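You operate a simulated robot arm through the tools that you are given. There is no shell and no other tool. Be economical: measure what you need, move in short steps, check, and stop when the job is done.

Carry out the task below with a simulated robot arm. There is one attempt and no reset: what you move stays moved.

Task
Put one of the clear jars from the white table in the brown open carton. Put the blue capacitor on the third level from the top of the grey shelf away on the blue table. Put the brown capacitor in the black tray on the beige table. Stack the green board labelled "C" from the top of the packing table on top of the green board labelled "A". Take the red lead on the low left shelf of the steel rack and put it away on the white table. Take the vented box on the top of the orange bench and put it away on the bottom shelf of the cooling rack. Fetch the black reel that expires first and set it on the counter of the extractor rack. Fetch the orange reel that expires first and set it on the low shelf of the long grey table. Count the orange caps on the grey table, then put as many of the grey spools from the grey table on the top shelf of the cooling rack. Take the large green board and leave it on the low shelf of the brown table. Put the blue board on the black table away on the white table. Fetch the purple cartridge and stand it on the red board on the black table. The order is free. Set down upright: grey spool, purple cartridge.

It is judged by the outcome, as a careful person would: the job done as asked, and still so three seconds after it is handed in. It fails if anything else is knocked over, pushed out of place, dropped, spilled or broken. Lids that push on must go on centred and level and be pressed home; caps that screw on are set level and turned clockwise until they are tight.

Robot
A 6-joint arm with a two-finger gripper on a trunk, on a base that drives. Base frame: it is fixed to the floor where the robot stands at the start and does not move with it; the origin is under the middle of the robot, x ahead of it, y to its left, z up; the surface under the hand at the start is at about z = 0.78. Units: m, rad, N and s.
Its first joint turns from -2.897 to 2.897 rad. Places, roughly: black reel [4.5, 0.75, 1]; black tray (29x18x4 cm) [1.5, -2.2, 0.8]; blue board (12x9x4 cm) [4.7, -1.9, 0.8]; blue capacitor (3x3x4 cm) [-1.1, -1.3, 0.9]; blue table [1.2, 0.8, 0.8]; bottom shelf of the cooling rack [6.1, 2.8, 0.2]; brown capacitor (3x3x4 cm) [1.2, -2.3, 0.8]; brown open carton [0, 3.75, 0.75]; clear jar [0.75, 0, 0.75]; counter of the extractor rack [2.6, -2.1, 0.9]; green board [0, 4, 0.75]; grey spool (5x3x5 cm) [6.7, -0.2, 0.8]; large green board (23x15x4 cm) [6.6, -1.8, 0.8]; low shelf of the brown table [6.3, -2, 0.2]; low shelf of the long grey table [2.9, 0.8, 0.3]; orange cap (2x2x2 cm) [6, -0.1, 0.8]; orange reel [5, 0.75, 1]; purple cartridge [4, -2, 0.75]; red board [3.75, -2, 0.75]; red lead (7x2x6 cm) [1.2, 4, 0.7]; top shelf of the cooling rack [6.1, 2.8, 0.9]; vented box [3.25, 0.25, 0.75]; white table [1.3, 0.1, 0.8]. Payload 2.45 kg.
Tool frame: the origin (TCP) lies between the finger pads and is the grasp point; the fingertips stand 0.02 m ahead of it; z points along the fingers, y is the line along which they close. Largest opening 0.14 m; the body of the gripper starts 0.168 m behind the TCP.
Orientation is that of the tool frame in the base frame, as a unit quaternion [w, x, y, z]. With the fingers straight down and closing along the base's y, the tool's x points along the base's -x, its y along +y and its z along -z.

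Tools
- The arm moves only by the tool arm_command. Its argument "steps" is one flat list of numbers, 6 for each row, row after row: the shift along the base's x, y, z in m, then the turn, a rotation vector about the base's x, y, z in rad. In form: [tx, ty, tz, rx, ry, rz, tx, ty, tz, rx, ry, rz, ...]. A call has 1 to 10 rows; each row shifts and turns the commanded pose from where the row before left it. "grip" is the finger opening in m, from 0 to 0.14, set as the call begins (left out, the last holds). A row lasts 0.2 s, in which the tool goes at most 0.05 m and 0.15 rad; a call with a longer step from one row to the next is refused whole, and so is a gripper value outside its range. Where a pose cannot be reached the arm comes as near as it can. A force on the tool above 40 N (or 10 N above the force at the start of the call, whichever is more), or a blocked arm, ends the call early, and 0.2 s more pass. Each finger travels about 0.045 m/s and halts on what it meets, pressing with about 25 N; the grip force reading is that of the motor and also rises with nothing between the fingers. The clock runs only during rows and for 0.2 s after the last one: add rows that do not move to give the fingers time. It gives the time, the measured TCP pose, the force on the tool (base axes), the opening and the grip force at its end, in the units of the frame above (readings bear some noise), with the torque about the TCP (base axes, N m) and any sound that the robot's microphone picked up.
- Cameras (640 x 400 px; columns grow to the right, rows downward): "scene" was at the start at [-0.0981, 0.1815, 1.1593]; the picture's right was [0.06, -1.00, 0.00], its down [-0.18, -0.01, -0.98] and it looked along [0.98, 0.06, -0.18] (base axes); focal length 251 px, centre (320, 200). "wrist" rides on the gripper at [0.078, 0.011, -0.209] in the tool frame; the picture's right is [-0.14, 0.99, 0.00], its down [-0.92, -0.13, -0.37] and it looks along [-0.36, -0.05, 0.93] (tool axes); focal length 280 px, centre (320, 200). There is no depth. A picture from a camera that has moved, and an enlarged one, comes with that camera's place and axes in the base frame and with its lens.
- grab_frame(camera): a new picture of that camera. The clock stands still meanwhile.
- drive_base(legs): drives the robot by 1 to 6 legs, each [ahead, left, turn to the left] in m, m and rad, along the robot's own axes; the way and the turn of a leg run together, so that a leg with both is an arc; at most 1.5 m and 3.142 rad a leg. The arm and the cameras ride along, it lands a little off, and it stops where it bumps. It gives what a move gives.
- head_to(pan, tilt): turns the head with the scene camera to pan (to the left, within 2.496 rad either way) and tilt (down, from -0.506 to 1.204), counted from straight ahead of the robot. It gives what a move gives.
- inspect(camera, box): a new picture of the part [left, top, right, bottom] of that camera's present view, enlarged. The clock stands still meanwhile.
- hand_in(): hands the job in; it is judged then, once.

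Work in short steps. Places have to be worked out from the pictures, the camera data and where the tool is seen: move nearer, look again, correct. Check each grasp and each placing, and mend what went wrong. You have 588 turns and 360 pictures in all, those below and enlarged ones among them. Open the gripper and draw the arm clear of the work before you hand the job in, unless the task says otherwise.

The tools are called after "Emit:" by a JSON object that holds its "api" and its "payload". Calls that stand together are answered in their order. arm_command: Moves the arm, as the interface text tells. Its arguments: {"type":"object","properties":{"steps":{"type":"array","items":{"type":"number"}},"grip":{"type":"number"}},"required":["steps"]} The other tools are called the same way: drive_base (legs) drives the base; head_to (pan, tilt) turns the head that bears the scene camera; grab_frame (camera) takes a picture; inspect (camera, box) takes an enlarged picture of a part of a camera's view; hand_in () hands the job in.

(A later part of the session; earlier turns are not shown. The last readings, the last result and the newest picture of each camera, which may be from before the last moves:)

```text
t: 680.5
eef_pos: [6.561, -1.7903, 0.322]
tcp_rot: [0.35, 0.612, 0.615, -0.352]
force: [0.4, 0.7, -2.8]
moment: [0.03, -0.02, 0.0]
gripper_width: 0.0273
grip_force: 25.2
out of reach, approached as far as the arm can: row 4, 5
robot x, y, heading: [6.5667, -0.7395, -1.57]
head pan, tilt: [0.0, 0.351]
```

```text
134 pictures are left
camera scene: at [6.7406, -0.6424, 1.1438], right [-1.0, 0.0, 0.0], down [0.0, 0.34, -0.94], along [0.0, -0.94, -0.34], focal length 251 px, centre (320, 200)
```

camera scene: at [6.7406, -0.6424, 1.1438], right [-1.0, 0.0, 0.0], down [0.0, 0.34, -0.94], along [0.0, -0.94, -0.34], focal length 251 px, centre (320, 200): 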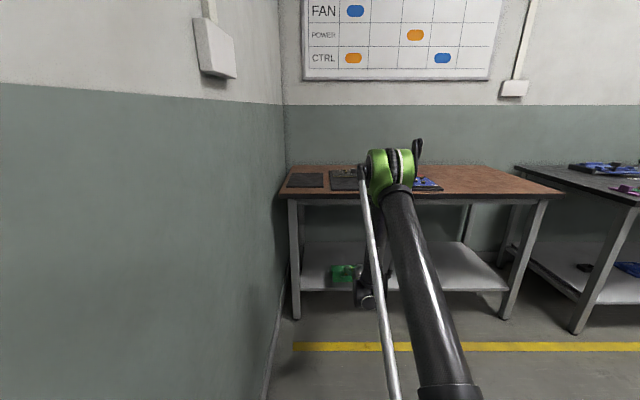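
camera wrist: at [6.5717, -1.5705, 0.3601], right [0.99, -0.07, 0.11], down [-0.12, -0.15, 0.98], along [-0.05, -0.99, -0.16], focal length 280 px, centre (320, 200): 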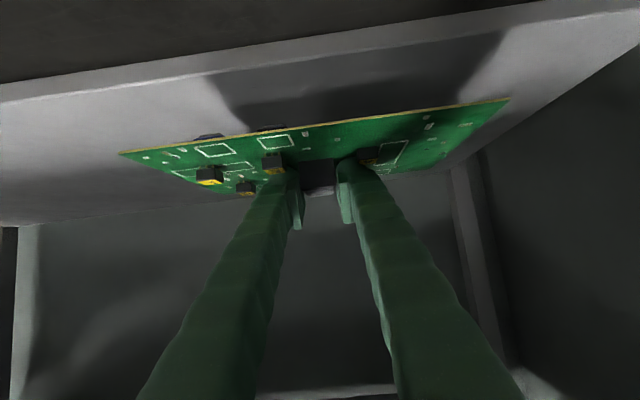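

The board is above the shelf front. I'll drive forward 6.5 cm, then lower.

Emit:
{"api": "drive_base", "payload": {"legs": [[0.07, 0, 0]]}}

Emit:
{"api": "arm_command", "payload": {"steps": [0, -0.005, -0.015, 0, 0, 0, 0, -0.005, -0.015, 0, 0, 0, 0, -0.002, -0.008, 0, 0, 0, 0, 0, -0.005, 0, 0, 0, 0, 0, -0.004, 0, 0, 0, 0, 0, -0.004, 0, 0, 0]}}

Emit:
{"api": "grab_frame", "payload": {"camera": "wrist"}}

```text
t: 681.6
eef_pos: [6.5631, -1.8595, 0.3217]
tcp_rot: [0.351, 0.612, 0.615, -0.352]
force: [0.5, 0.5, -2.3]
moment: [0.03, -0.01, 0.02]
gripper_width: 0.0272
grip_force: 25.1
robot x, y, heading: [6.5689, -0.8123, -1.573]
head pan, tilt: [0.0, 0.351]
```

```text
t: 683.0
eef_pos: [6.5615, -1.8736, 0.2715]
tcp_rot: [0.349, 0.613, 0.615, -0.353]
force: [-0.2, 0.7, -2.0]
moment: [0.01, 0.0, 0.01]
gripper_width: 0.0272
grip_force: 24.9
robot x, y, heading: [6.5648, -0.812, -1.572]
head pan, tilt: [0.0, 0.351]
```

```text
133 pictures are left
camera wrist: at [6.5719, -1.6546, 0.3104], right [0.99, -0.07, 0.11], down [-0.12, -0.15, 0.98], along [-0.05, -0.99, -0.16], focal length 280 px, centre (320, 200)
```

wrist: 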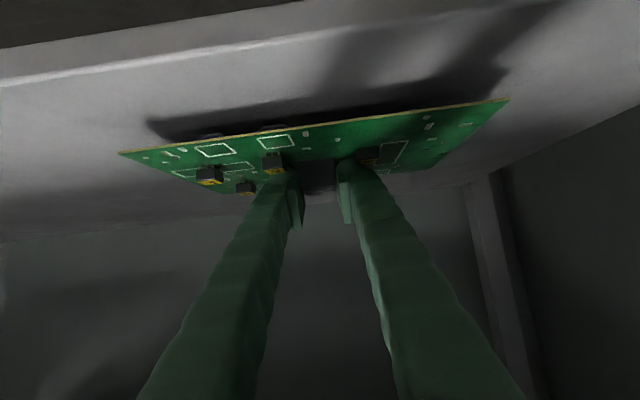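

Emit:
{"api": "arm_command", "payload": {"steps": [0, 0, -0.005, 0, 0, 0, 0, 0, -0.004, 0, 0, 0, 0, 0, -0.004, 0, 0, 0, 0, 0, -0.004, 0, 0, 0, 0, 0, -0.003, 0, 0, 0, 0, 0, -0.003, 0, 0, 0]}}

```text
t: 684.4
eef_pos: [6.5619, -1.8809, 0.2538]
tcp_rot: [0.352, 0.611, 0.615, -0.352]
force: [1.8, 10.5, 38.1]
moment: [-0.07, -0.05, 0.11]
gripper_width: 0.0273
grip_force: 25.2
out of reach, approached as far as the arm can: row 1, 4
robot x, y, heading: [6.5649, -0.8105, -1.571]
head pan, tilt: [0.0, 0.351]
```

Contact. I'll release, raise and back out.

Emit:
{"api": "arm_command", "payload": {"steps": [0, 0, 0.003, 0, 0, 0, 0, 0, 0, 0, 0, 0, 0, 0, 0, 0, 0, 0], "grip": 0.055}}

Emit:
{"api": "grab_frame", "payload": {"camera": "wrist"}}

Emit:
{"api": "arm_command", "payload": {"steps": [0, 0.01, 0.02, 0, 0, 0, 0, 0.02, 0.03, 0, 0, 0, 0, 0.02, 0.03, 0, 0, 0, 0, 0, 0, 0, 0, 0]}}

Emit:
{"api": "grab_frame", "payload": {"camera": "wrist"}}

```text
t: 685.2
eef_pos: [6.5618, -1.8807, 0.2543]
tcp_rot: [0.349, 0.613, 0.616, -0.351]
force: [-5.9, -2.9, 14.0]
moment: [-0.08, -0.17, -0.05]
gripper_width: 0.0504
grip_force: 0.0
robot x, y, heading: [6.567, -0.8104, -1.566]
head pan, tilt: [0.0, 0.351]
```

```text
132 pictures are left
camera wrist: at [6.5716, -1.6609, 0.2933], right [0.99, -0.07, 0.11], down [-0.12, -0.15, 0.98], along [-0.05, -0.99, -0.16], focal length 280 px, centre (320, 200)
```

wrist: 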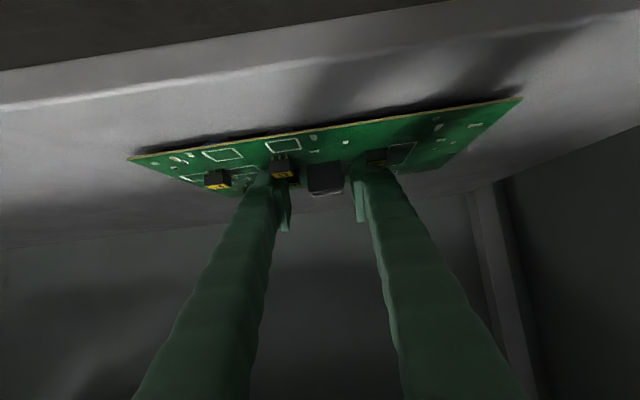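

```text
t: 686.2
eef_pos: [6.562, -1.842, 0.3398]
tcp_rot: [0.349, 0.614, 0.614, -0.353]
force: [-0.7, 0.1, -0.4]
moment: [0.03, -0.03, 0.01]
gripper_width: 0.055
grip_force: 0.0
out of reach, approached as far as the arm can: row 1, 2, 3
robot x, y, heading: [6.5694, -0.8107, -1.572]
head pan, tilt: [0.0, 0.351]
```

```text
131 pictures are left
camera wrist: at [6.5722, -1.6225, 0.3791], right [0.99, -0.07, 0.11], down [-0.12, -0.15, 0.98], along [-0.05, -0.99, -0.16], focal length 280 px, centre (320, 200)
```

wrist: 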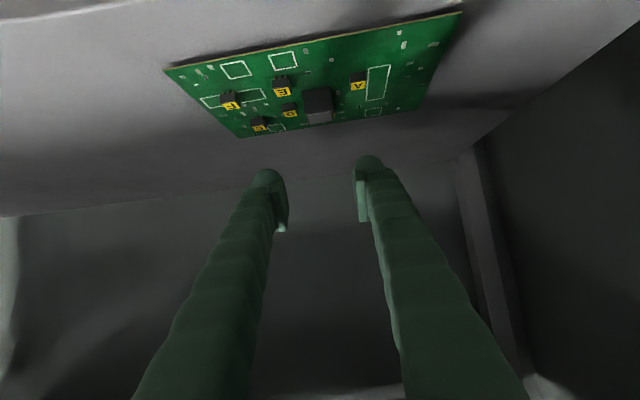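

The board rests on the low shelf. I'll back out and raise the arm clear of the table.

Emit:
{"api": "drive_base", "payload": {"legs": [[-0.09, 0, 0]]}}

Emit:
{"api": "arm_command", "payload": {"steps": [0, 0.025, 0.04, 0, 0, 0, 0, 0.025, 0.04, 0, 0, 0, 0, 0.025, 0.04, 0, 0, 0, 0, 0.025, 0.04, 0, 0, 0, 0, 0.025, 0.04, 0, 0, 0, 0, 0.025, 0.04, 0, 0, 0, 0, 0.015, 0.045, 0, 0, 0, 0, 0.01, 0.045, 0, 0, 0]}}

```text
t: 687.3
eef_pos: [6.5622, -1.7518, 0.3396]
tcp_rot: [0.35, 0.612, 0.617, -0.35]
force: [-0.7, 0.0, 0.0]
moment: [0.0, -0.01, 0.01]
gripper_width: 0.0546
grip_force: 0.0
robot x, y, heading: [6.5654, -0.7179, -1.566]
head pan, tilt: [0.0, 0.351]
```

```text
t: 689.1
eef_pos: [6.5619, -1.5765, 0.6698]
tcp_rot: [0.349, 0.612, 0.617, -0.351]
force: [0.6, 0.0, 0.0]
moment: [0.03, -0.01, -0.02]
gripper_width: 0.0553
grip_force: 0.0
robot x, y, heading: [6.5638, -0.7194, -1.568]
head pan, tilt: [0.0, 0.351]
```

Emit:
{"api": "arm_command", "payload": {"steps": [0, 0, 0.045, 0.06, 0, 0, 0, 0, 0.045, 0.06, 0, 0, 0, 0, 0.045, 0.1, 0, 0, 0, 0, 0.045, 0.12, 0, 0, 0, 0, 0.045, 0.14, 0, 0, 0, 0, 0.045, 0.14, 0, 0, 0, 0.01, 0.045, 0.14, 0, 0, 0, 0.02, 0.04, 0.14, 0, 0, 0, 0.02, 0.04, 0.14, 0, 0]}}

Emit:
{"api": "grab_frame", "payload": {"camera": "scene"}}

```text
t: 691.1
eef_pos: [6.5622, -1.5254, 1.0645]
tcp_rot: [-0.003, 0.705, 0.709, 0.002]
force: [1.7, -1.0, 0.1]
moment: [-0.01, -0.03, -0.01]
gripper_width: 0.0549
grip_force: 0.0
robot x, y, heading: [6.5651, -0.7248, -1.568]
head pan, tilt: [0.0, 0.351]
```

```text
130 pictures are left
camera scene: at [6.7405, -0.6219, 1.1437], right [-1.0, 0.0, 0.0], down [0.0, 0.34, -0.94], along [0.0, -0.94, -0.34], focal length 251 px, centre (320, 200)
```

scene: 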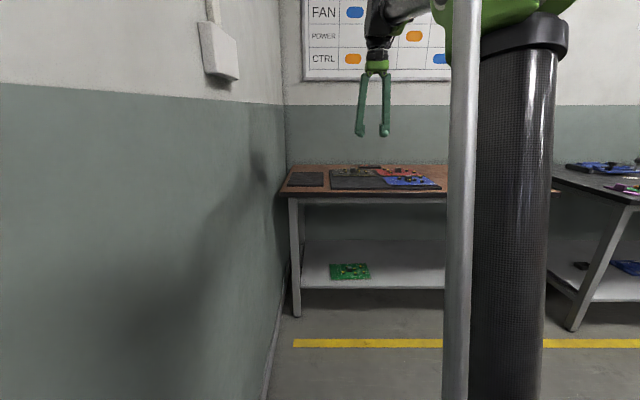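

The green board sits on the low shelf. Now the grey table: I'll retract the arm, move to mid-aisle, and turn around (via -x) to face it.

Emit:
{"api": "arm_command", "payload": {"steps": [0, 0.045, 0.01, 0, 0, 0, 0, 0.045, 0.01, 0, 0, 0, 0, 0.045, 0.01, 0, 0, 0, 0, 0.045, 0.01, 0, 0, 0, 0, 0.045, 0.01, 0, 0, 0]}}

Emit:
{"api": "drive_base", "payload": {"legs": [[0.37, -0.05, 0], [0, 0, -1.571], [0, 0, -1.571]]}}

Emit:
{"api": "grab_frame", "payload": {"camera": "scene"}}

Emit:
{"api": "grab_frame", "payload": {"camera": "wrist"}}

```text
t: 692.3
eef_pos: [6.5612, -1.3018, 1.113]
tcp_rot: [0.0, 0.705, 0.709, 0.001]
force: [-0.7, -1.0, -0.2]
moment: [0.11, 0.01, 0.03]
gripper_width: 0.055
grip_force: 0.1
robot x, y, heading: [6.5694, -0.718, -1.565]
head pan, tilt: [0.0, 0.351]
```

```text
t: 702.2
eef_pos: [6.518, -0.5071, 1.1134]
tcp_rot: [0.001, 0.711, -0.703, 0.002]
force: [-0.6, 0.1, -0.7]
moment: [0.04, -0.02, 0.01]
gripper_width: 0.0551
grip_force: 0.0
robot x, y, heading: [6.5157, -1.0881, 1.58]
head pan, tilt: [0.0, 0.351]
```

```text
129 pictures are left
camera scene: at [6.3423, -1.1859, 1.1437], right [1.0, 0.01, 0.0], down [0.0, -0.34, -0.94], along [-0.01, 0.94, -0.34], focal length 251 px, centre (320, 200)
```

scene: 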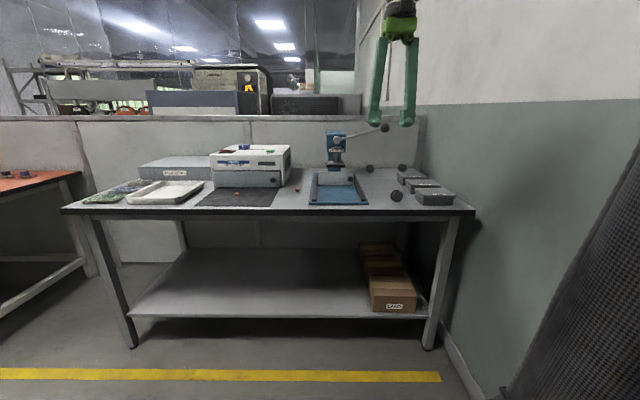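

```text
128 pictures are left
camera wrist: at [6.5086, -0.5846, 1.3236], right [-0.99, 0.13, 0.0], down [0.12, 0.92, 0.37], along [0.05, 0.36, -0.93], focal length 280 px, centre (320, 200)
```

wrist: 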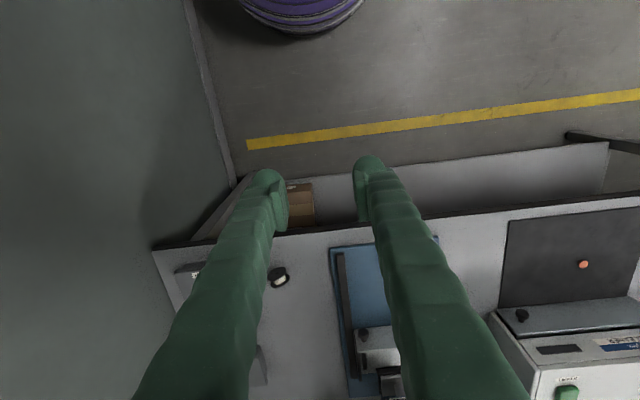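

I'll raise the hand and move closer to look down on the whole table, including behind the machines.

Emit:
{"api": "arm_command", "payload": {"steps": [0, 0, 0.045, 0, 0, 0, 0, 0, 0.045, 0, 0, 0, 0, 0, 0.045, 0, 0, 0, 0, 0, 0.045, 0, 0, 0, 0, 0, 0, 0, 0, 0], "grip": 0.14}}

Emit:
{"api": "drive_base", "payload": {"legs": [[0.35, 0, 0]]}}

Emit:
{"api": "grab_frame", "payload": {"camera": "wrist"}}

Emit:
{"api": "grab_frame", "payload": {"camera": "scene"}}

```text
t: 703.5
eef_pos: [6.5191, -0.5067, 1.2943]
tcp_rot: [0.001, 0.712, -0.702, 0.001]
force: [-0.8, -0.1, 0.2]
moment: [0.0, -0.01, 0.04]
gripper_width: 0.1401
grip_force: 0.1
robot x, y, heading: [6.5161, -1.0864, 1.578]
head pan, tilt: [0.0, 0.351]
```

```text
t: 705.7
eef_pos: [6.5144, -0.1583, 1.2937]
tcp_rot: [0.001, 0.712, -0.702, 0.001]
force: [-0.3, -0.2, -0.7]
moment: [0.0, 0.0, 0.01]
gripper_width: 0.1399
grip_force: 0.1
robot x, y, heading: [6.5116, -0.7368, 1.58]
head pan, tilt: [0.0, 0.351]
```

```text
127 pictures are left
camera wrist: at [6.5046, -0.2357, 1.5029], right [-0.99, 0.12, 0.0], down [0.12, 0.92, 0.37], along [0.05, 0.36, -0.93], focal length 280 px, centre (320, 200)
```

wrist: 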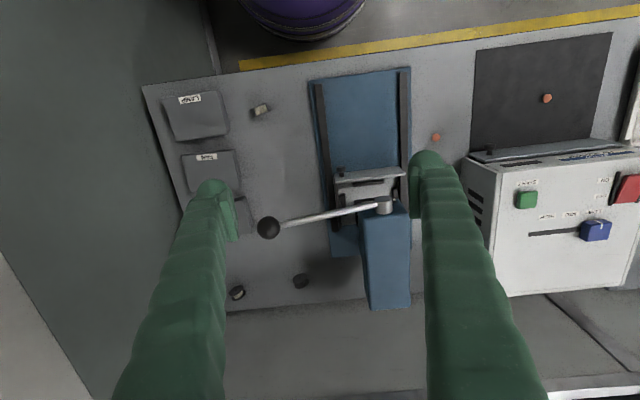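

```text
126 pictures are left
camera scene: at [6.3391, -0.8376, 1.1437], right [1.0, 0.01, 0.0], down [0.0, -0.34, -0.94], along [-0.01, 0.94, -0.34], focal length 251 px, centre (320, 200)
```

scene: 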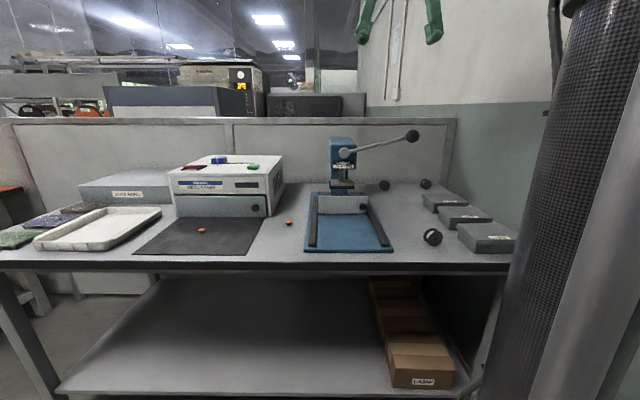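

Two caps are visible here (on the mat, beside the press). I'll check the left half of the table too.

Emit:
{"api": "drive_base", "payload": {"legs": [[0, 0.5, 0]]}}

Emit:
{"api": "grab_frame", "payload": {"camera": "wrist"}}

Emit:
{"api": "grab_frame", "payload": {"camera": "scene"}}

```text
t: 708.6
eef_pos: [6.0223, -0.1619, 1.2937]
tcp_rot: [0.001, 0.711, -0.703, 0.001]
force: [-0.4, 0.7, -0.3]
moment: [0.0, 0.03, -0.02]
gripper_width: 0.1401
grip_force: 0.1
robot x, y, heading: [6.0192, -0.7411, 1.574]
head pan, tilt: [0.0, 0.351]
```

```text
125 pictures are left
camera wrist: at [6.0113, -0.2398, 1.503], right [-0.99, 0.13, 0.0], down [0.12, 0.92, 0.37], along [0.05, 0.36, -0.93], focal length 280 px, centre (320, 200)
```

wrist: 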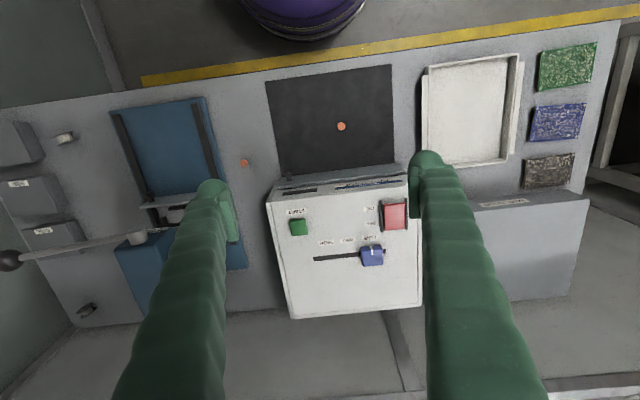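

```text
124 pictures are left
camera scene: at [5.8431, -0.841, 1.1437], right [1.0, 0.01, 0.0], down [0.0, -0.34, -0.94], along [-0.01, 0.94, -0.34], focal length 251 px, centre (320, 200)
```

scene: 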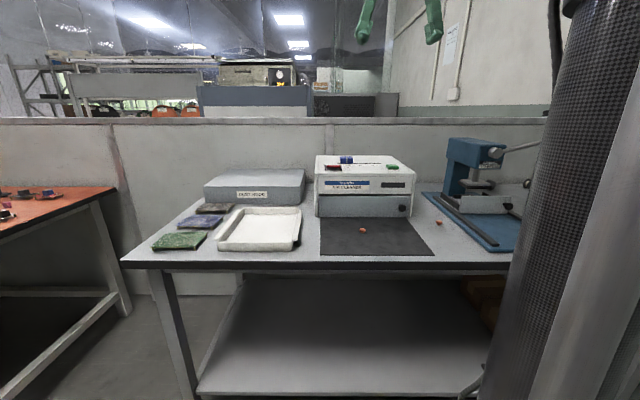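

Two so far. One more shifted view for the area hidden by the fingers.

Emit:
{"api": "arm_command", "payload": {"steps": [-0.045, 0, 0, 0, 0, 0, -0.045, 0, 0, 0, 0, 0, -0.045, 0, 0, 0, 0, 0, -0.045, 0, 0, 0, 0, 0]}}

Emit:
{"api": "grab_frame", "payload": {"camera": "wrist"}}

Emit:
{"api": "drive_base", "payload": {"legs": [[0, -0.42, 0]]}}

Emit:
{"api": "grab_frame", "payload": {"camera": "wrist"}}

```text
t: 709.6
eef_pos: [5.8401, -0.1631, 1.294]
tcp_rot: [0.002, 0.71, -0.704, 0.001]
force: [1.2, 0.2, -0.5]
moment: [0.03, 0.05, -0.02]
gripper_width: 0.1399
grip_force: 0.0
robot x, y, heading: [6.0158, -0.7444, 1.579]
head pan, tilt: [0.0, 0.351]
```

```text
123 pictures are left
camera wrist: at [5.8302, -0.2407, 1.5029], right [-0.99, 0.13, 0.0], down [0.12, 0.92, 0.37], along [0.05, 0.36, -0.93], focal length 280 px, centre (320, 200)
```

wrist: 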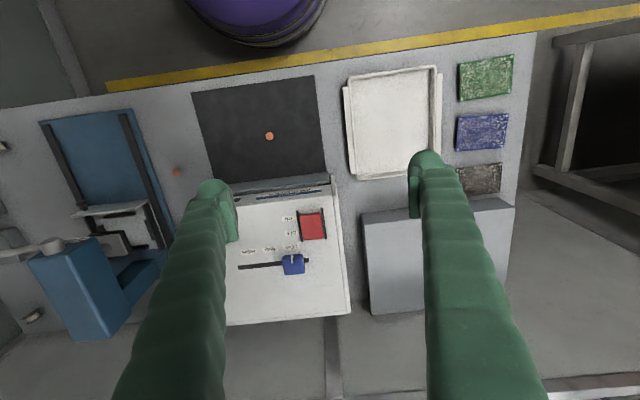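

```text
t: 712.2
eef_pos: [6.2623, -0.1599, 1.2932]
tcp_rot: [0.002, 0.709, -0.705, 0.001]
force: [-0.5, -0.8, -0.3]
moment: [0.03, 0.02, -0.01]
gripper_width: 0.1401
grip_force: 0.1
robot x, y, heading: [6.4393, -0.7385, 1.579]
head pan, tilt: [0.0, 0.351]
```

```text
122 pictures are left
camera wrist: at [6.2513, -0.2377, 1.5028], right [-0.99, 0.13, 0.0], down [0.12, 0.92, 0.37], along [0.05, 0.36, -0.93], focal length 280 px, centre (320, 200)
```

wrist: 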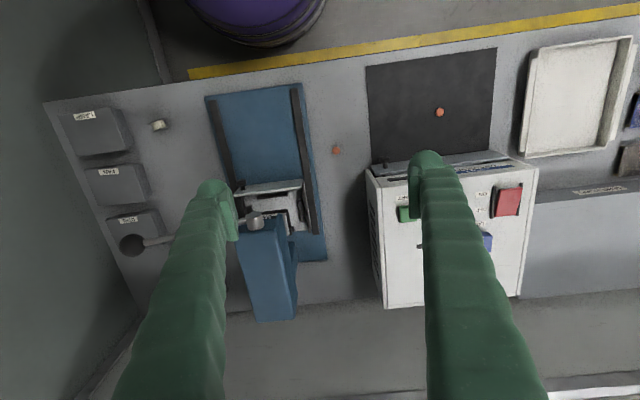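

There are exactly two orange caps, so I'll take two spools. First is the front one at about (6.654, -0.216). I'll move the hand over it.

Emit:
{"api": "arm_command", "payload": {"steps": [0.048, -0.008, 0, 0, 0, 0, 0.048, -0.008, 0, 0, 0, 0, 0.048, -0.008, 0, 0, 0, 0, 0.048, -0.008, 0, 0, 0, 0, 0.048, -0.008, 0, 0, 0, 0, 0.048, -0.008, 0, 0, 0, 0, 0.048, -0.008, 0, 0, 0, 0, 0.048, 0, 0, 0, 0, 0, 0, 0, -0.045, 0, 0, 0, 0, 0, -0.045, 0, 0, 0], "grip": 0.1}}

Emit:
{"api": "arm_command", "payload": {"steps": [0, 0, -0.045, 0, 0, 0, 0, 0, -0.045, 0, 0, 0, 0, 0, -0.045, 0, 0, 0, 0, 0, -0.045, 0, 0, 0, 0, 0, 0, 0, 0, 0]}}

Emit:
{"api": "grab_frame", "payload": {"camera": "wrist"}}

```text
t: 714.4
eef_pos: [6.6457, -0.2156, 1.2033]
tcp_rot: [0.001, 0.71, -0.705, 0.001]
force: [-0.8, 0.1, -0.3]
moment: [-0.01, 0.04, 0.01]
gripper_width: 0.1001
grip_force: 0.2
robot x, y, heading: [6.4425, -0.7462, 1.576]
head pan, tilt: [0.0, 0.351]
```

```text
t: 715.6
eef_pos: [6.6461, -0.2169, 1.0231]
tcp_rot: [0.001, 0.71, -0.704, 0.001]
force: [-0.4, -0.3, -0.1]
moment: [-0.02, -0.04, 0.01]
gripper_width: 0.0999
grip_force: 0.0
robot x, y, heading: [6.441, -0.7407, 1.575]
head pan, tilt: [0.0, 0.351]
```

```text
121 pictures are left
camera wrist: at [6.6355, -0.2941, 1.232], right [-0.99, 0.13, 0.0], down [0.12, 0.92, 0.37], along [0.05, 0.36, -0.93], focal length 280 px, centre (320, 200)
```

wrist: 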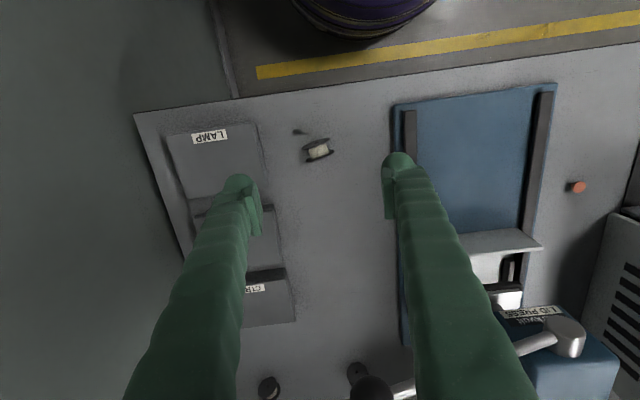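

Emit:
{"api": "inspect", "payload": {"camera": "wrist", "box": [270, 110, 370, 190]}}

```text
5.00 times, centred on (320, 150) of wrist
camera zoom: at [6.6355, -0.2941, 1.232], right [-0.99, 0.13, 0.0], down [0.12, 0.92, 0.37], along [0.05, 0.36, -0.93], focal length 1402 px, centre (320, 450)
```

zoom: 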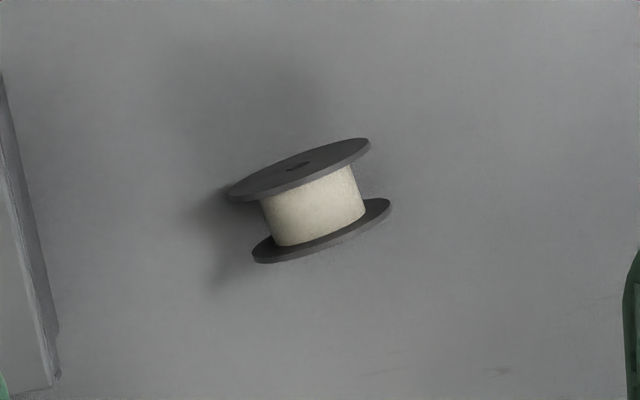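

The spool stands on its rims, with its axis about 15° off the y direction, centred at (6.651, -0.21). I'll rotate the hand to close along its axis.

Emit:
{"api": "arm_command", "payload": {"steps": [0.005, 0.007, 0, 0, 0, -0.1455, 0, 0, 0, 0, 0, -0.1455, 0, 0, 0, 0, 0, -0.1455, 0, 0, 0, 0, 0, -0.1455, 0, 0, 0, 0, 0, -0.1455, 0, 0, 0, 0, 0, -0.1455, 0, 0, 0, 0, 0, -0.1455, 0, 0, 0, 0, 0, -0.1455, 0, 0, 0, 0, 0, -0.145, 0, 0, 0, 0, 0, 0], "grip": 0.08}}

Emit:
{"api": "arm_command", "payload": {"steps": [0, 0, -0.045, 0, 0, 0, 0, 0, -0.045, 0, 0, 0, 0, 0, 0, 0, 0, 0]}}

Emit:
{"api": "grab_frame", "payload": {"camera": "wrist"}}

```text
t: 717.8
eef_pos: [6.6515, -0.2092, 1.0243]
tcp_rot: [-0.002, -0.133, 0.991, -0.001]
force: [-0.7, -0.2, -0.3]
moment: [-0.03, -0.02, 0.01]
gripper_width: 0.0798
grip_force: 0.0
robot x, y, heading: [6.4368, -0.7388, 1.577]
head pan, tilt: [0.0, 0.351]
```

```text
t: 718.6
eef_pos: [6.6515, -0.209, 0.9335]
tcp_rot: [-0.002, -0.134, 0.991, 0.0]
force: [0.8, -1.0, 0.3]
moment: [-0.02, -0.01, 0.01]
gripper_width: 0.08
grip_force: 0.1
robot x, y, heading: [6.4385, -0.7397, 1.575]
head pan, tilt: [0.0, 0.351]
```

```text
119 pictures are left
camera wrist: at [6.5732, -0.2194, 1.1428], right [-0.13, 0.99, 0.0], down [0.92, 0.12, 0.37], along [0.36, 0.05, -0.93], focal length 280 px, centre (320, 200)
```

wrist: 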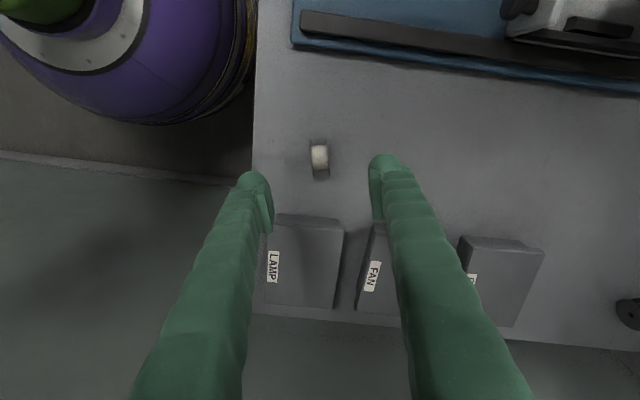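

Aligned. I'll descend and close.

Emit:
{"api": "arm_command", "payload": {"steps": [0, 0, -0.045, 0, 0, 0, 0, 0, -0.045, 0, 0, 0, 0, 0, -0.038, 0, 0, 0, 0, 0, 0, 0, 0, 0], "grip": 0.06}}

Emit:
{"api": "inspect", "payload": {"camera": "wrist", "box": [240, 110, 400, 240]}}

Emit:
{"api": "arm_command", "payload": {"steps": [0, 0, 0, 0, 0, 0, 0, 0, 0, 0, 0, 0, 0, 0, 0, 0, 0, 0], "grip": 0.02}}

Emit:
{"api": "inspect", "payload": {"camera": "wrist", "box": [240, 110, 400, 240]}}

```text
t: 719.6
eef_pos: [6.649, -0.2109, 0.8061]
tcp_rot: [-0.002, -0.134, 0.991, -0.001]
force: [-0.5, 0.5, 1.0]
moment: [-0.01, -0.01, 0.04]
gripper_width: 0.0601
grip_force: 0.1
robot x, y, heading: [6.439, -0.7423, 1.577]
head pan, tilt: [0.0, 0.351]
```

```text
3.08 times, centred on (320, 175) of wrist
camera zoom: at [6.5725, -0.2197, 1.0149], right [-0.13, 0.99, 0.0], down [0.92, 0.12, 0.37], along [0.36, 0.05, -0.93], focal length 863 px, centre (320, 277)
```

zoom: 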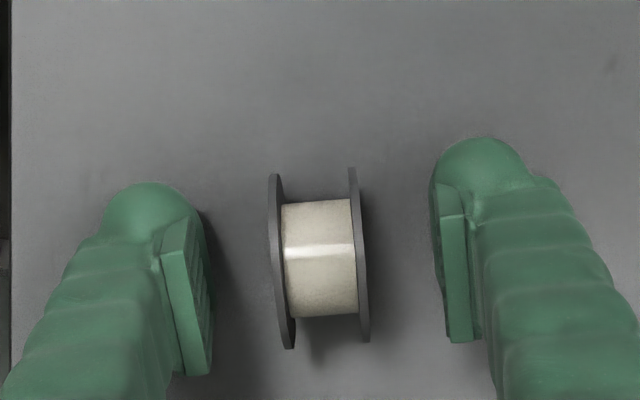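

```text
t: 720.4
eef_pos: [6.6515, -0.211, 0.8066]
tcp_rot: [-0.002, -0.134, 0.991, 0.0]
force: [0.6, 0.6, -0.6]
moment: [0.01, 0.0, 0.01]
gripper_width: 0.0209
grip_force: 9.7
robot x, y, heading: [6.4384, -0.7416, 1.575]
head pan, tilt: [0.0, 0.351]
```

```text
3.08 times, centred on (320, 175) of wrist
camera zoom: at [6.5725, -0.2198, 1.0152], right [-0.13, 0.99, 0.0], down [0.92, 0.12, 0.37], along [0.36, 0.05, -0.93], focal length 863 px, centre (320, 277)
```

zoom: 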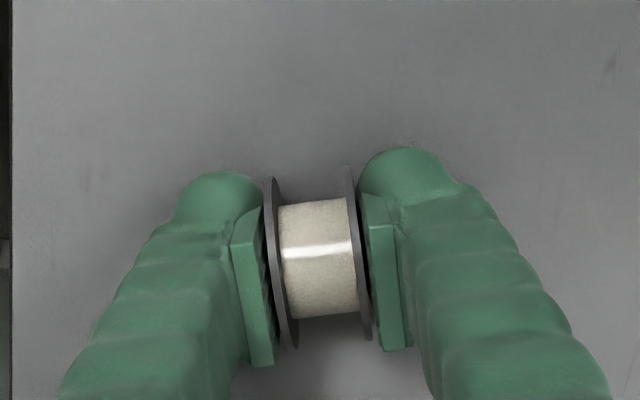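

I'll tighten the grip and lift.

Emit:
{"api": "arm_command", "payload": {"steps": [0, 0, 0, 0, 0, 0, 0, 0, 0, 0, 0, 0], "grip": 0.005}}

Emit:
{"api": "arm_command", "payload": {"steps": [0, 0, 0.03, 0, 0, 0, 0, 0, 0.045, 0, 0, 0, 0, -0.02, 0.045, 0, 0, 0, 0, -0.03, 0.04, 0, 0, 0, 0, -0.03, 0.04, 0, 0, 0, 0, -0.03, 0.04, 0, 0, 0, -0.02, -0.03, 0.04, 0, 0, 0, -0.03, -0.02, 0.02, 0, 0, 0]}}

Emit:
{"api": "inspect", "payload": {"camera": "wrist", "box": [240, 110, 400, 240]}}

```text
t: 721.0
eef_pos: [6.6503, -0.2097, 0.806]
tcp_rot: [-0.002, -0.133, 0.991, 0.0]
force: [-0.5, 0.2, -0.2]
moment: [-0.03, 0.0, 0.02]
gripper_width: 0.0203
grip_force: 24.9
robot x, y, heading: [6.4413, -0.7438, 1.57]
head pan, tilt: [0.0, 0.351]
```

```text
refused: row 7 steps farther than a row can; nothing moved
```

```text
3.08 times, centred on (320, 175) of wrist
camera zoom: at [6.5725, -0.2198, 1.0152], right [-0.13, 0.99, 0.0], down [0.92, 0.12, 0.37], along [0.36, 0.05, -0.93], focal length 863 px, centre (320, 277)
```

zoom: 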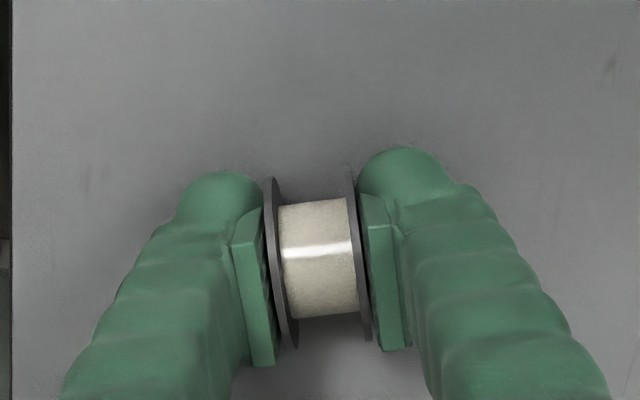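

Emit:
{"api": "arm_command", "payload": {"steps": [0, 0, 0.03, 0, 0, 0, 0, 0, 0.045, 0, 0, 0, 0, -0.02, 0.045, 0, 0, 0, 0, -0.03, 0.03, 0, 0, 0, 0, -0.03, 0.03, 0, 0, 0, 0, -0.03, 0.03, 0, 0, 0, -0.03, -0.02, 0.03, 0, 0, 0, -0.03, -0.02, 0.03, 0, 0, 0, -0.03, -0.02, 0.03, 0, 0, 0]}}

Emit:
{"api": "inspect", "payload": {"camera": "wrist", "box": [240, 110, 400, 240]}}

```text
t: 723.2
eef_pos: [6.5767, -0.3315, 1.1251]
tcp_rot: [-0.002, -0.133, 0.991, -0.001]
force: [-0.2, 0.2, 0.3]
moment: [0.02, 0.02, 0.0]
gripper_width: 0.0203
grip_force: 25.0
robot x, y, heading: [6.4387, -0.7378, 1.571]
head pan, tilt: [0.0, 0.351]
stopped in row 9: the arm was blocked; the commanded pose is now the measured one
```

```text
3.08 times, centred on (320, 175) of wrist
camera zoom: at [6.499, -0.3418, 1.3351], right [-0.13, 0.99, 0.0], down [0.92, 0.12, 0.37], along [0.36, 0.05, -0.93], focal length 863 px, centre (320, 277)
```

zoom: 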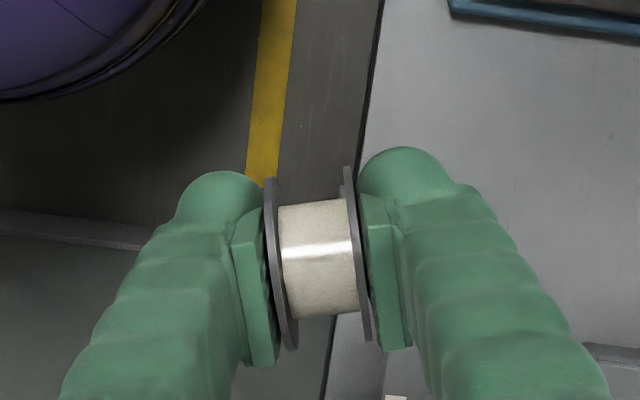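

The spool is held. I'll extend slightly off the arm limit, back up, and drive around to the cooling rack.

Emit:
{"api": "drive_base", "payload": {"legs": [[-0.37, 0, 0]]}}

Emit:
{"api": "arm_command", "payload": {"steps": [-0.03, 0.03, 0, 0, 0, 0, -0.03, 0.03, 0, 0, 0, 0, -0.03, 0.03, 0, 0, 0, 0, -0.02, 0.03, 0, 0, 0, 0]}}

Emit:
{"api": "drive_base", "payload": {"legs": [[0, 1.5, 0], [0, 1.5, 0], [0, 1.5, 0], [0, 1.5, 0], [0, 0.5, 0]]}}

```text
t: 725.6
eef_pos: [6.5787, -0.7007, 1.1254]
tcp_rot: [-0.001, -0.133, 0.991, -0.001]
force: [-0.5, -0.8, 0.3]
moment: [0.03, 0.01, 0.0]
gripper_width: 0.0204
grip_force: 25.2
robot x, y, heading: [6.4436, -1.1115, 1.571]
head pan, tilt: [0.0, 0.351]
```

```text
t: 726.6
eef_pos: [6.4695, -0.5806, 1.1255]
tcp_rot: [-0.001, -0.134, 0.991, 0.0]
force: [-0.2, -0.8, -0.1]
moment: [0.05, 0.02, 0.02]
gripper_width: 0.0203
grip_force: 25.1
robot x, y, heading: [6.4391, -1.1131, 1.578]
head pan, tilt: [0.0, 0.351]
```

```text
t: 757.6
eef_pos: [-0.0171, -0.5841, 1.1251]
tcp_rot: [-0.002, -0.129, 0.992, -0.001]
force: [-0.1, 1.2, -0.1]
moment: [0.0, -0.02, 0.01]
gripper_width: 0.0204
grip_force: 24.7
robot x, y, heading: [-0.0506, -1.1168, 1.562]
head pan, tilt: [0.0, 0.351]
```

Emit:
{"api": "drive_base", "payload": {"legs": [[1.4, 0, 0], [1.3, 0.05, 0], [0, 0, -1.565], [1.45, 0, 0], [1.45, 0, 0], [1.45, 0, 0]]}}

```text
t: 794.8
eef_pos: [4.8075, 1.3848, 1.1261]
tcp_rot: [-0.001, 0.621, 0.784, 0.001]
force: [0.4, 0.1, -0.8]
moment: [-0.03, 0.01, 0.03]
gripper_width: 0.0204
grip_force: 25.3
robot x, y, heading: [4.2794, 1.4338, -0.031]
head pan, tilt: [0.0, 0.351]
```

Emit:
{"api": "drive_base", "payload": {"legs": [[0, 0.15, 0.031], [1.2, 0, 0], [0.55, 0, 0], [0, 0, 1.571]]}}

Emit:
{"api": "grab_frame", "payload": {"camera": "scene"}}

Emit:
{"api": "grab_frame", "payload": {"camera": "wrist"}}

```text
t: 808.4
eef_pos: [6.0505, 2.1105, 1.1262]
tcp_rot: [-0.002, -0.135, 0.991, 0.0]
force: [0.0, -0.1, -1.0]
moment: [-0.01, -0.01, 0.0]
gripper_width: 0.0201
grip_force: 25.4
robot x, y, heading: [6.02, 1.5807, 1.578]
head pan, tilt: [0.0, 0.351]
```

```text
114 pictures are left
camera scene: at [5.8469, 1.4839, 1.1437], right [1.0, 0.01, 0.0], down [0.0, -0.34, -0.94], along [-0.01, 0.94, -0.34], focal length 251 px, centre (320, 200)
```

scene: 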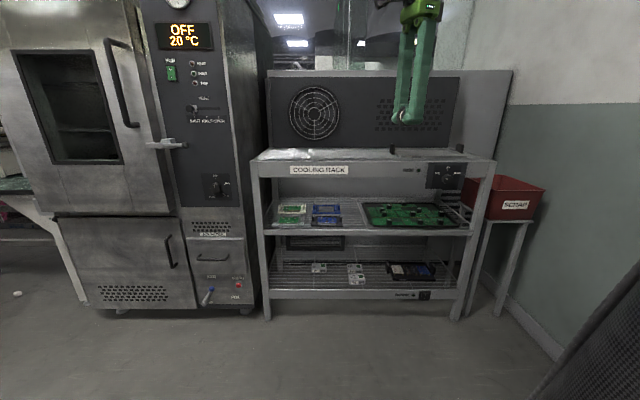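

```text
113 pictures are left
camera wrist: at [5.9727, 2.1003, 1.3353], right [-0.13, 0.99, 0.0], down [0.92, 0.12, 0.37], along [0.36, 0.05, -0.93], focal length 280 px, centre (320, 200)
```

wrist: 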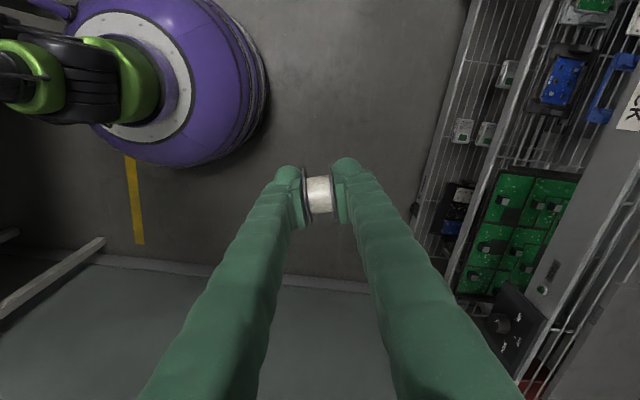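

I'll rotate the hand back so the spool's axis is parallel to the wires (along x), and move over the shelf.

Emit:
{"api": "arm_command", "payload": {"steps": [-0.01, 0.01, 0, 0, 0, 0.1455, -0.01, 0.01, 0, 0, 0, 0.1455, -0.01, 0.01, 0, 0, 0, 0.1455, -0.01, 0.01, 0, 0, 0, 0.1455, -0.01, 0.01, 0, 0, 0, 0.1455, -0.01, 0.01, 0, 0, 0, 0.1455, -0.01, 0.01, 0, 0, 0, 0.1455, -0.01, 0.01, 0, 0, 0, 0.1455, -0.01, 0.01, 0, 0, 0, 0.138]}}

Emit:
{"api": "drive_base", "payload": {"legs": [[0.35, 0.05, 0]]}}

Emit:
{"api": "grab_frame", "payload": {"camera": "wrist"}}

```text
t: 810.4
eef_pos: [5.9598, 2.2004, 1.1249]
tcp_rot: [0.001, 0.708, -0.706, 0.001]
force: [0.8, -0.5, -0.7]
moment: [-0.04, 0.05, -0.02]
gripper_width: 0.0204
grip_force: 24.8
robot x, y, heading: [6.0258, 1.5787, 1.576]
head pan, tilt: [0.0, 0.351]
```

```text
t: 812.7
eef_pos: [5.907, 2.5508, 1.1248]
tcp_rot: [0.001, 0.708, -0.707, 0.001]
force: [-0.2, 0.4, -0.3]
moment: [-0.03, 0.0, 0.01]
gripper_width: 0.0203
grip_force: 24.7
robot x, y, heading: [5.9717, 1.9286, 1.577]
head pan, tilt: [0.0, 0.351]
```

```text
112 pictures are left
camera wrist: at [5.8968, 2.4724, 1.3356], right [-0.99, 0.14, 0.0], down [0.13, 0.92, 0.37], along [0.05, 0.36, -0.93], focal length 280 px, centre (320, 200)
```

wrist: 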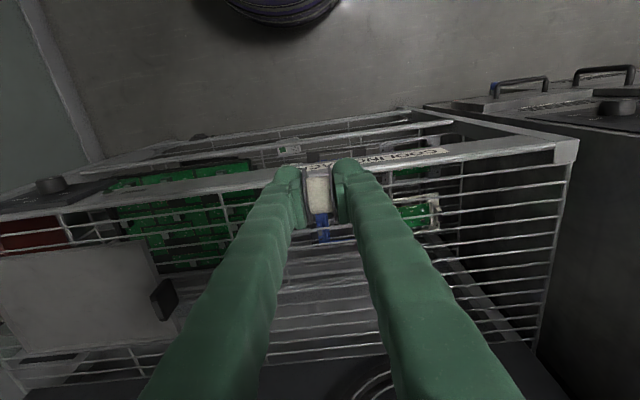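

I'll move over the shelf and lower partway, then zoom in on the wires.

Emit:
{"api": "arm_command", "payload": {"steps": [-0.005, 0.04, -0.02, 0, 0, 0, -0.005, 0.04, -0.02, 0, 0, 0, 0, 0.04, -0.02, 0, 0, 0, 0, 0.025, -0.03, 0, 0, 0, 0, 0, -0.035, 0, 0, 0, 0, 0, 0, 0, 0, 0]}}

Emit:
{"api": "grab_frame", "payload": {"camera": "wrist"}}

Emit:
{"api": "inspect", "payload": {"camera": "scene", "box": [250, 60, 410, 180]}}

```text
t: 814.1
eef_pos: [5.8968, 2.695, 1.0]
tcp_rot: [0.0, 0.707, -0.707, 0.002]
force: [1.0, 0.4, -0.5]
moment: [-0.04, -0.01, 0.02]
gripper_width: 0.0204
grip_force: 25.0
robot x, y, heading: [5.9678, 1.9337, 1.581]
head pan, tilt: [0.0, 0.351]
```

```text
111 pictures are left
camera wrist: at [5.8866, 2.6172, 1.2101], right [-0.99, 0.14, 0.0], down [0.13, 0.92, 0.37], along [0.05, 0.36, -0.93], focal length 280 px, centre (320, 200)
```

wrist: 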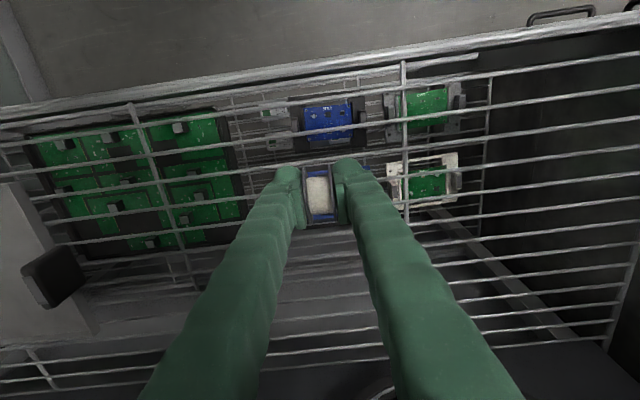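

```text
3.33 times, centred on (330, 120) of scene
camera zoom: at [5.7949, 1.8335, 1.1437], right [1.0, 0.01, 0.0], down [0.0, -0.34, -0.94], along [-0.01, 0.94, -0.34], focal length 838 px, centre (287, 467)
```

zoom: 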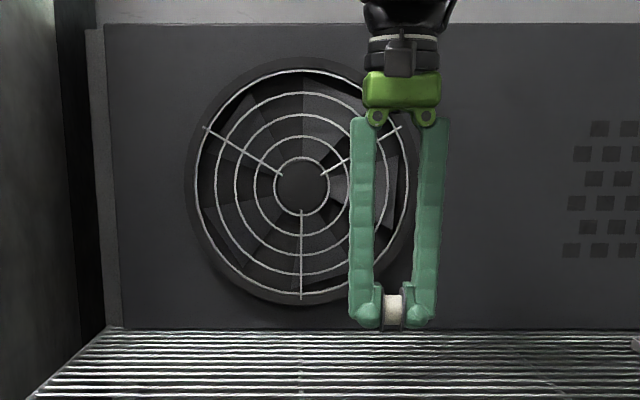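

Emit:
{"api": "inspect", "payload": {"camera": "wrist", "box": [230, 40, 430, 200]}}

```text
2.50 times, centred on (330, 120) of wrist
camera zoom: at [5.8866, 2.6172, 1.2101], right [-0.99, 0.14, 0.0], down [0.13, 0.92, 0.37], along [0.05, 0.36, -0.93], focal length 701 px, centre (295, 400)
```

zoom: 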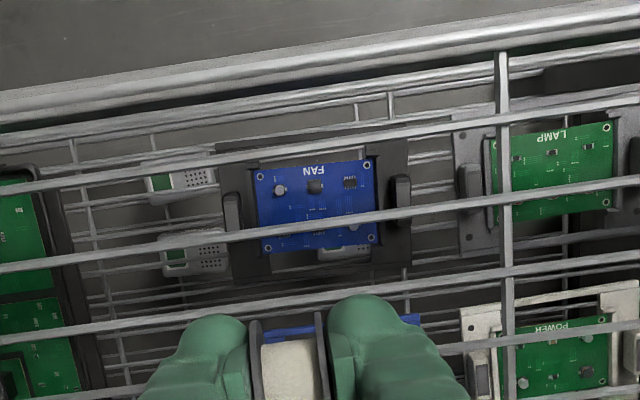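

The wires are at y≈2.655, 2.686, 2.717. I'll centre the spool between the last two (y≈2.701) and lower to contact.

Emit:
{"api": "arm_command", "payload": {"steps": [0, 0.0065, -0.02, 0, 0, 0, 0, 0, -0.012, 0, 0, 0, 0, 0, -0.006, 0, 0, 0, 0, 0, -0.004, 0, 0, 0, 0, 0, -0.004, 0, 0, 0, 0, 0, -0.003, 0, 0, 0, 0, 0, -0.003, 0, 0, 0]}}

Emit:
{"api": "inspect", "payload": {"camera": "scene", "box": [290, 90, 410, 180]}}

```text
t: 815.7
eef_pos: [5.8972, 2.7019, 0.9488]
tcp_rot: [0.002, 0.707, -0.707, 0.001]
force: [0.9, -0.1, 0.3]
moment: [0.02, -0.01, 0.02]
gripper_width: 0.0201
grip_force: 25.0
robot x, y, heading: [5.9676, 1.9307, 1.576]
head pan, tilt: [0.0, 0.351]
```

```text
4.44 times, centred on (350, 135) of scene
camera zoom: at [5.7949, 1.8335, 1.1437], right [1.0, 0.01, 0.0], down [0.0, -0.34, -0.94], along [-0.01, 0.94, -0.34], focal length 1117 px, centre (187, 489)
```

zoom: 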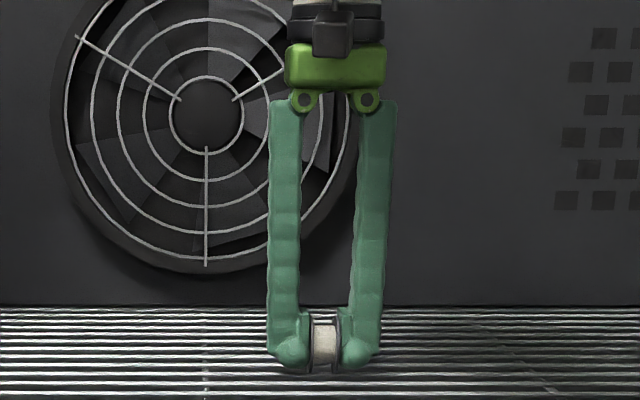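

Emit:
{"api": "arm_command", "payload": {"steps": [0, 0, -0.003, 0, 0, 0, 0, 0, -0.003, 0, 0, 0, 0, 0, -0.003, 0, 0, 0, 0, 0, -0.003, 0, 0, 0, 0, 0, -0.003, 0, 0, 0]}}

```text
t: 816.7
eef_pos: [5.8972, 2.7008, 0.9411]
tcp_rot: [0.001, 0.708, -0.706, 0.0]
force: [-0.5, -4.0, 17.1]
moment: [-0.03, -0.01, -0.03]
gripper_width: 0.0205
grip_force: 24.5
robot x, y, heading: [5.9711, 1.9326, 1.58]
head pan, tilt: [0.0, 0.351]
stopped in row 4: the force on the tool passed its limit at 50 N (the readings are from after the stop); the commanded pose is now the measured one
```

In contact, with a slight -y reaction, so the nest centre is a bit toward -y. I'll adjust 3 mm and press again.

Emit:
{"api": "arm_command", "payload": {"steps": [0, 0, 0.002, 0, 0, 0, 0, -0.003, 0, 0, 0, 0, 0, 0, -0.002, 0, 0, 0, 0, 0, -0.002, 0, 0, 0]}}

```text
t: 817.7
eef_pos: [5.8985, 2.699, 0.9401]
tcp_rot: [0.0, 0.707, -0.707, 0.0]
force: [-0.6, -4.2, 14.6]
moment: [-0.06, 0.0, -0.04]
gripper_width: 0.02
grip_force: 24.6
robot x, y, heading: [5.9701, 1.931, 1.578]
head pan, tilt: [0.0, 0.351]
stopped in row 4: the force on the tool passed its limit at 48 N (the readings are from after the stop); the commanded pose is now the measured one
```

I'll release gently and check that it stays.

Emit:
{"api": "arm_command", "payload": {"steps": [0, 0, 0.001, 0, 0, 0, 0, 0, 0, 0, 0, 0, 0, 0, 0, 0, 0, 0], "grip": 0.03}}

Emit:
{"api": "inspect", "payload": {"camera": "wrist", "box": [240, 110, 400, 240]}}

Emit:
{"api": "inspect", "payload": {"camera": "scene", "box": [290, 90, 410, 180]}}

```text
t: 818.5
eef_pos: [5.8982, 2.6999, 0.9403]
tcp_rot: [0.0, 0.708, -0.706, 0.0]
force: [-2.8, -0.2, 4.4]
moment: [0.01, -0.06, 0.02]
gripper_width: 0.028
grip_force: 0.0
robot x, y, heading: [5.9722, 1.9315, 1.577]
head pan, tilt: [0.0, 0.351]
```

```text
3.08 times, centred on (320, 175) of wrist
camera zoom: at [5.8866, 2.6215, 1.1494], right [-0.99, 0.14, 0.0], down [0.13, 0.92, 0.37], along [0.05, 0.36, -0.93], focal length 863 px, centre (320, 277)
```

zoom: 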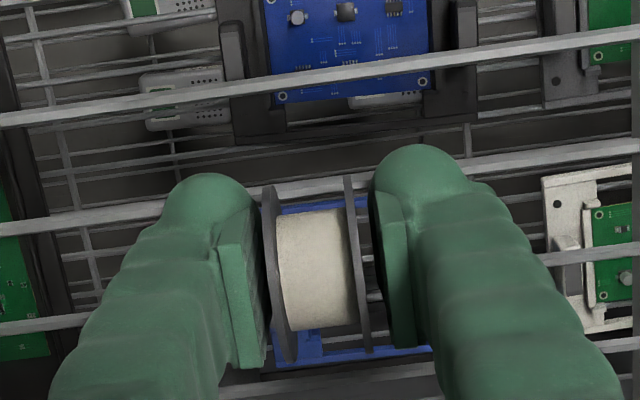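

```text
4.44 times, centred on (350, 135) of scene
camera zoom: at [5.7947, 1.8336, 1.1437], right [1.0, 0.01, 0.0], down [0.0, -0.34, -0.94], along [-0.01, 0.94, -0.34], focal length 1117 px, centre (187, 489)
```

zoom: 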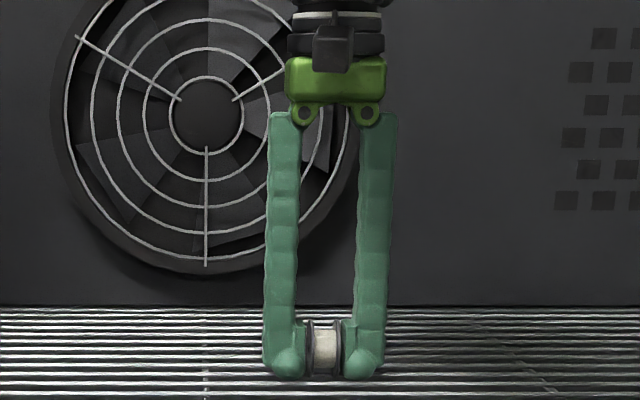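

It stands between the wires. I'll open further and rise.

Emit:
{"api": "arm_command", "payload": {"steps": [0, 0, 0, 0, 0, 0, 0, 0, 0, 0, 0, 0, 0, 0, 0, 0, 0, 0], "grip": 0.05}}

Emit:
{"api": "arm_command", "payload": {"steps": [0, 0, 0.015, 0, 0, 0, 0, 0, 0.04, 0, 0, 0, 0, 0, 0.045, 0, 0, 0, 0, 0, 0.045, 0, 0, 0, 0, 0, 0.03, 0, 0, 0, 0, 0, 0, 0, 0, 0]}}

Emit:
{"api": "inspect", "payload": {"camera": "wrist", "box": [240, 90, 400, 220]}}

Emit:
{"api": "inspect", "payload": {"camera": "scene", "box": [290, 90, 410, 180]}}

```text
t: 819.3
eef_pos: [5.8985, 2.6988, 0.9398]
tcp_rot: [0.0, 0.708, -0.707, 0.001]
force: [0.4, 0.2, 0.2]
moment: [0.0, -0.01, -0.03]
gripper_width: 0.0501
grip_force: 0.2
robot x, y, heading: [5.9671, 1.9306, 1.583]
head pan, tilt: [0.0, 0.351]
```

```text
t: 820.7
eef_pos: [5.8979, 2.6998, 1.1147]
tcp_rot: [0.0, 0.708, -0.707, 0.0]
force: [-0.5, 0.2, -0.4]
moment: [-0.02, -0.01, 0.02]
gripper_width: 0.0503
grip_force: 0.1
robot x, y, heading: [5.9706, 1.9332, 1.581]
head pan, tilt: [0.0, 0.351]
```

```text
3.08 times, centred on (320, 155) of wrist
camera zoom: at [5.8867, 2.6217, 1.3246], right [-0.99, 0.14, 0.0], down [0.13, 0.92, 0.37], along [0.05, 0.36, -0.93], focal length 863 px, centre (320, 338)
```

zoom: 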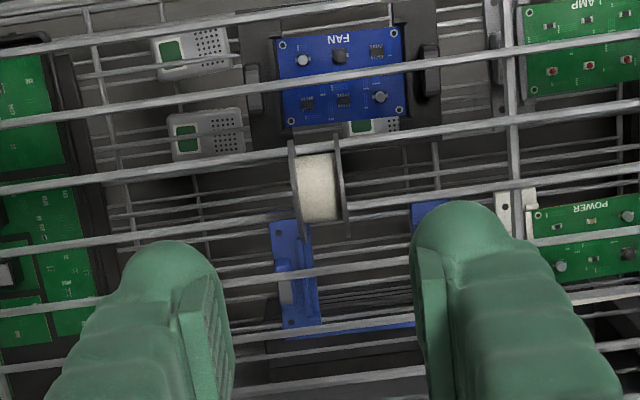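

```text
4.44 times, centred on (350, 135) of scene
camera zoom: at [5.7949, 1.8337, 1.1437], right [1.0, 0.01, 0.0], down [0.0, -0.34, -0.94], along [-0.01, 0.94, -0.34], focal length 1117 px, centre (187, 489)
```

zoom: 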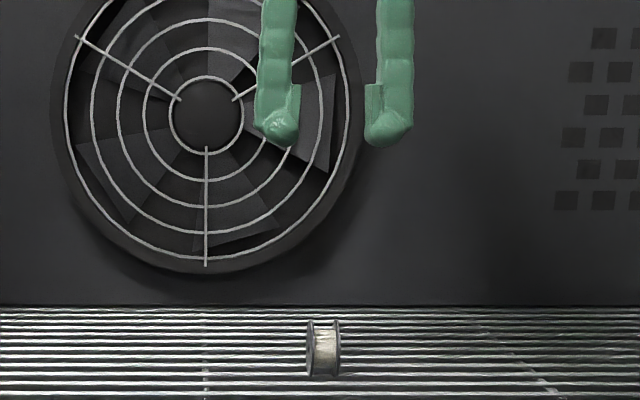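

The first spool stands upright, nested between the wires. While on this side I'll fetch the orange reel (A1, 08 FEB 26). I'll retract the arm, turn and align.

Emit:
{"api": "arm_command", "payload": {"steps": [0.01, -0.045, 0.02, 0, 0, 0, 0.01, -0.045, 0.02, 0, 0, 0, 0.01, -0.045, 0.02, 0, 0, 0, 0.01, -0.045, 0.02, 0, 0, 0, 0.01, -0.03, 0.02, 0, 0, 0]}}

Emit:
{"api": "drive_base", "payload": {"legs": [[-0.07, 0, 0], [0, 0, 1.571], [0, 0, 1.56]]}}

```text
refused: row 1 steps farther than a row can; nothing moved
```

```text
t: 829.3
eef_pos: [6.0217, 1.0907, 1.1152]
tcp_rot: [0.0, 0.715, 0.699, 0.0]
force: [0.3, -1.1, 1.0]
moment: [-0.02, -0.01, 0.0]
gripper_width: 0.0502
grip_force: 0.1
robot x, y, heading: [5.9721, 1.8625, -1.593]
head pan, tilt: [0.0, 0.351]
```

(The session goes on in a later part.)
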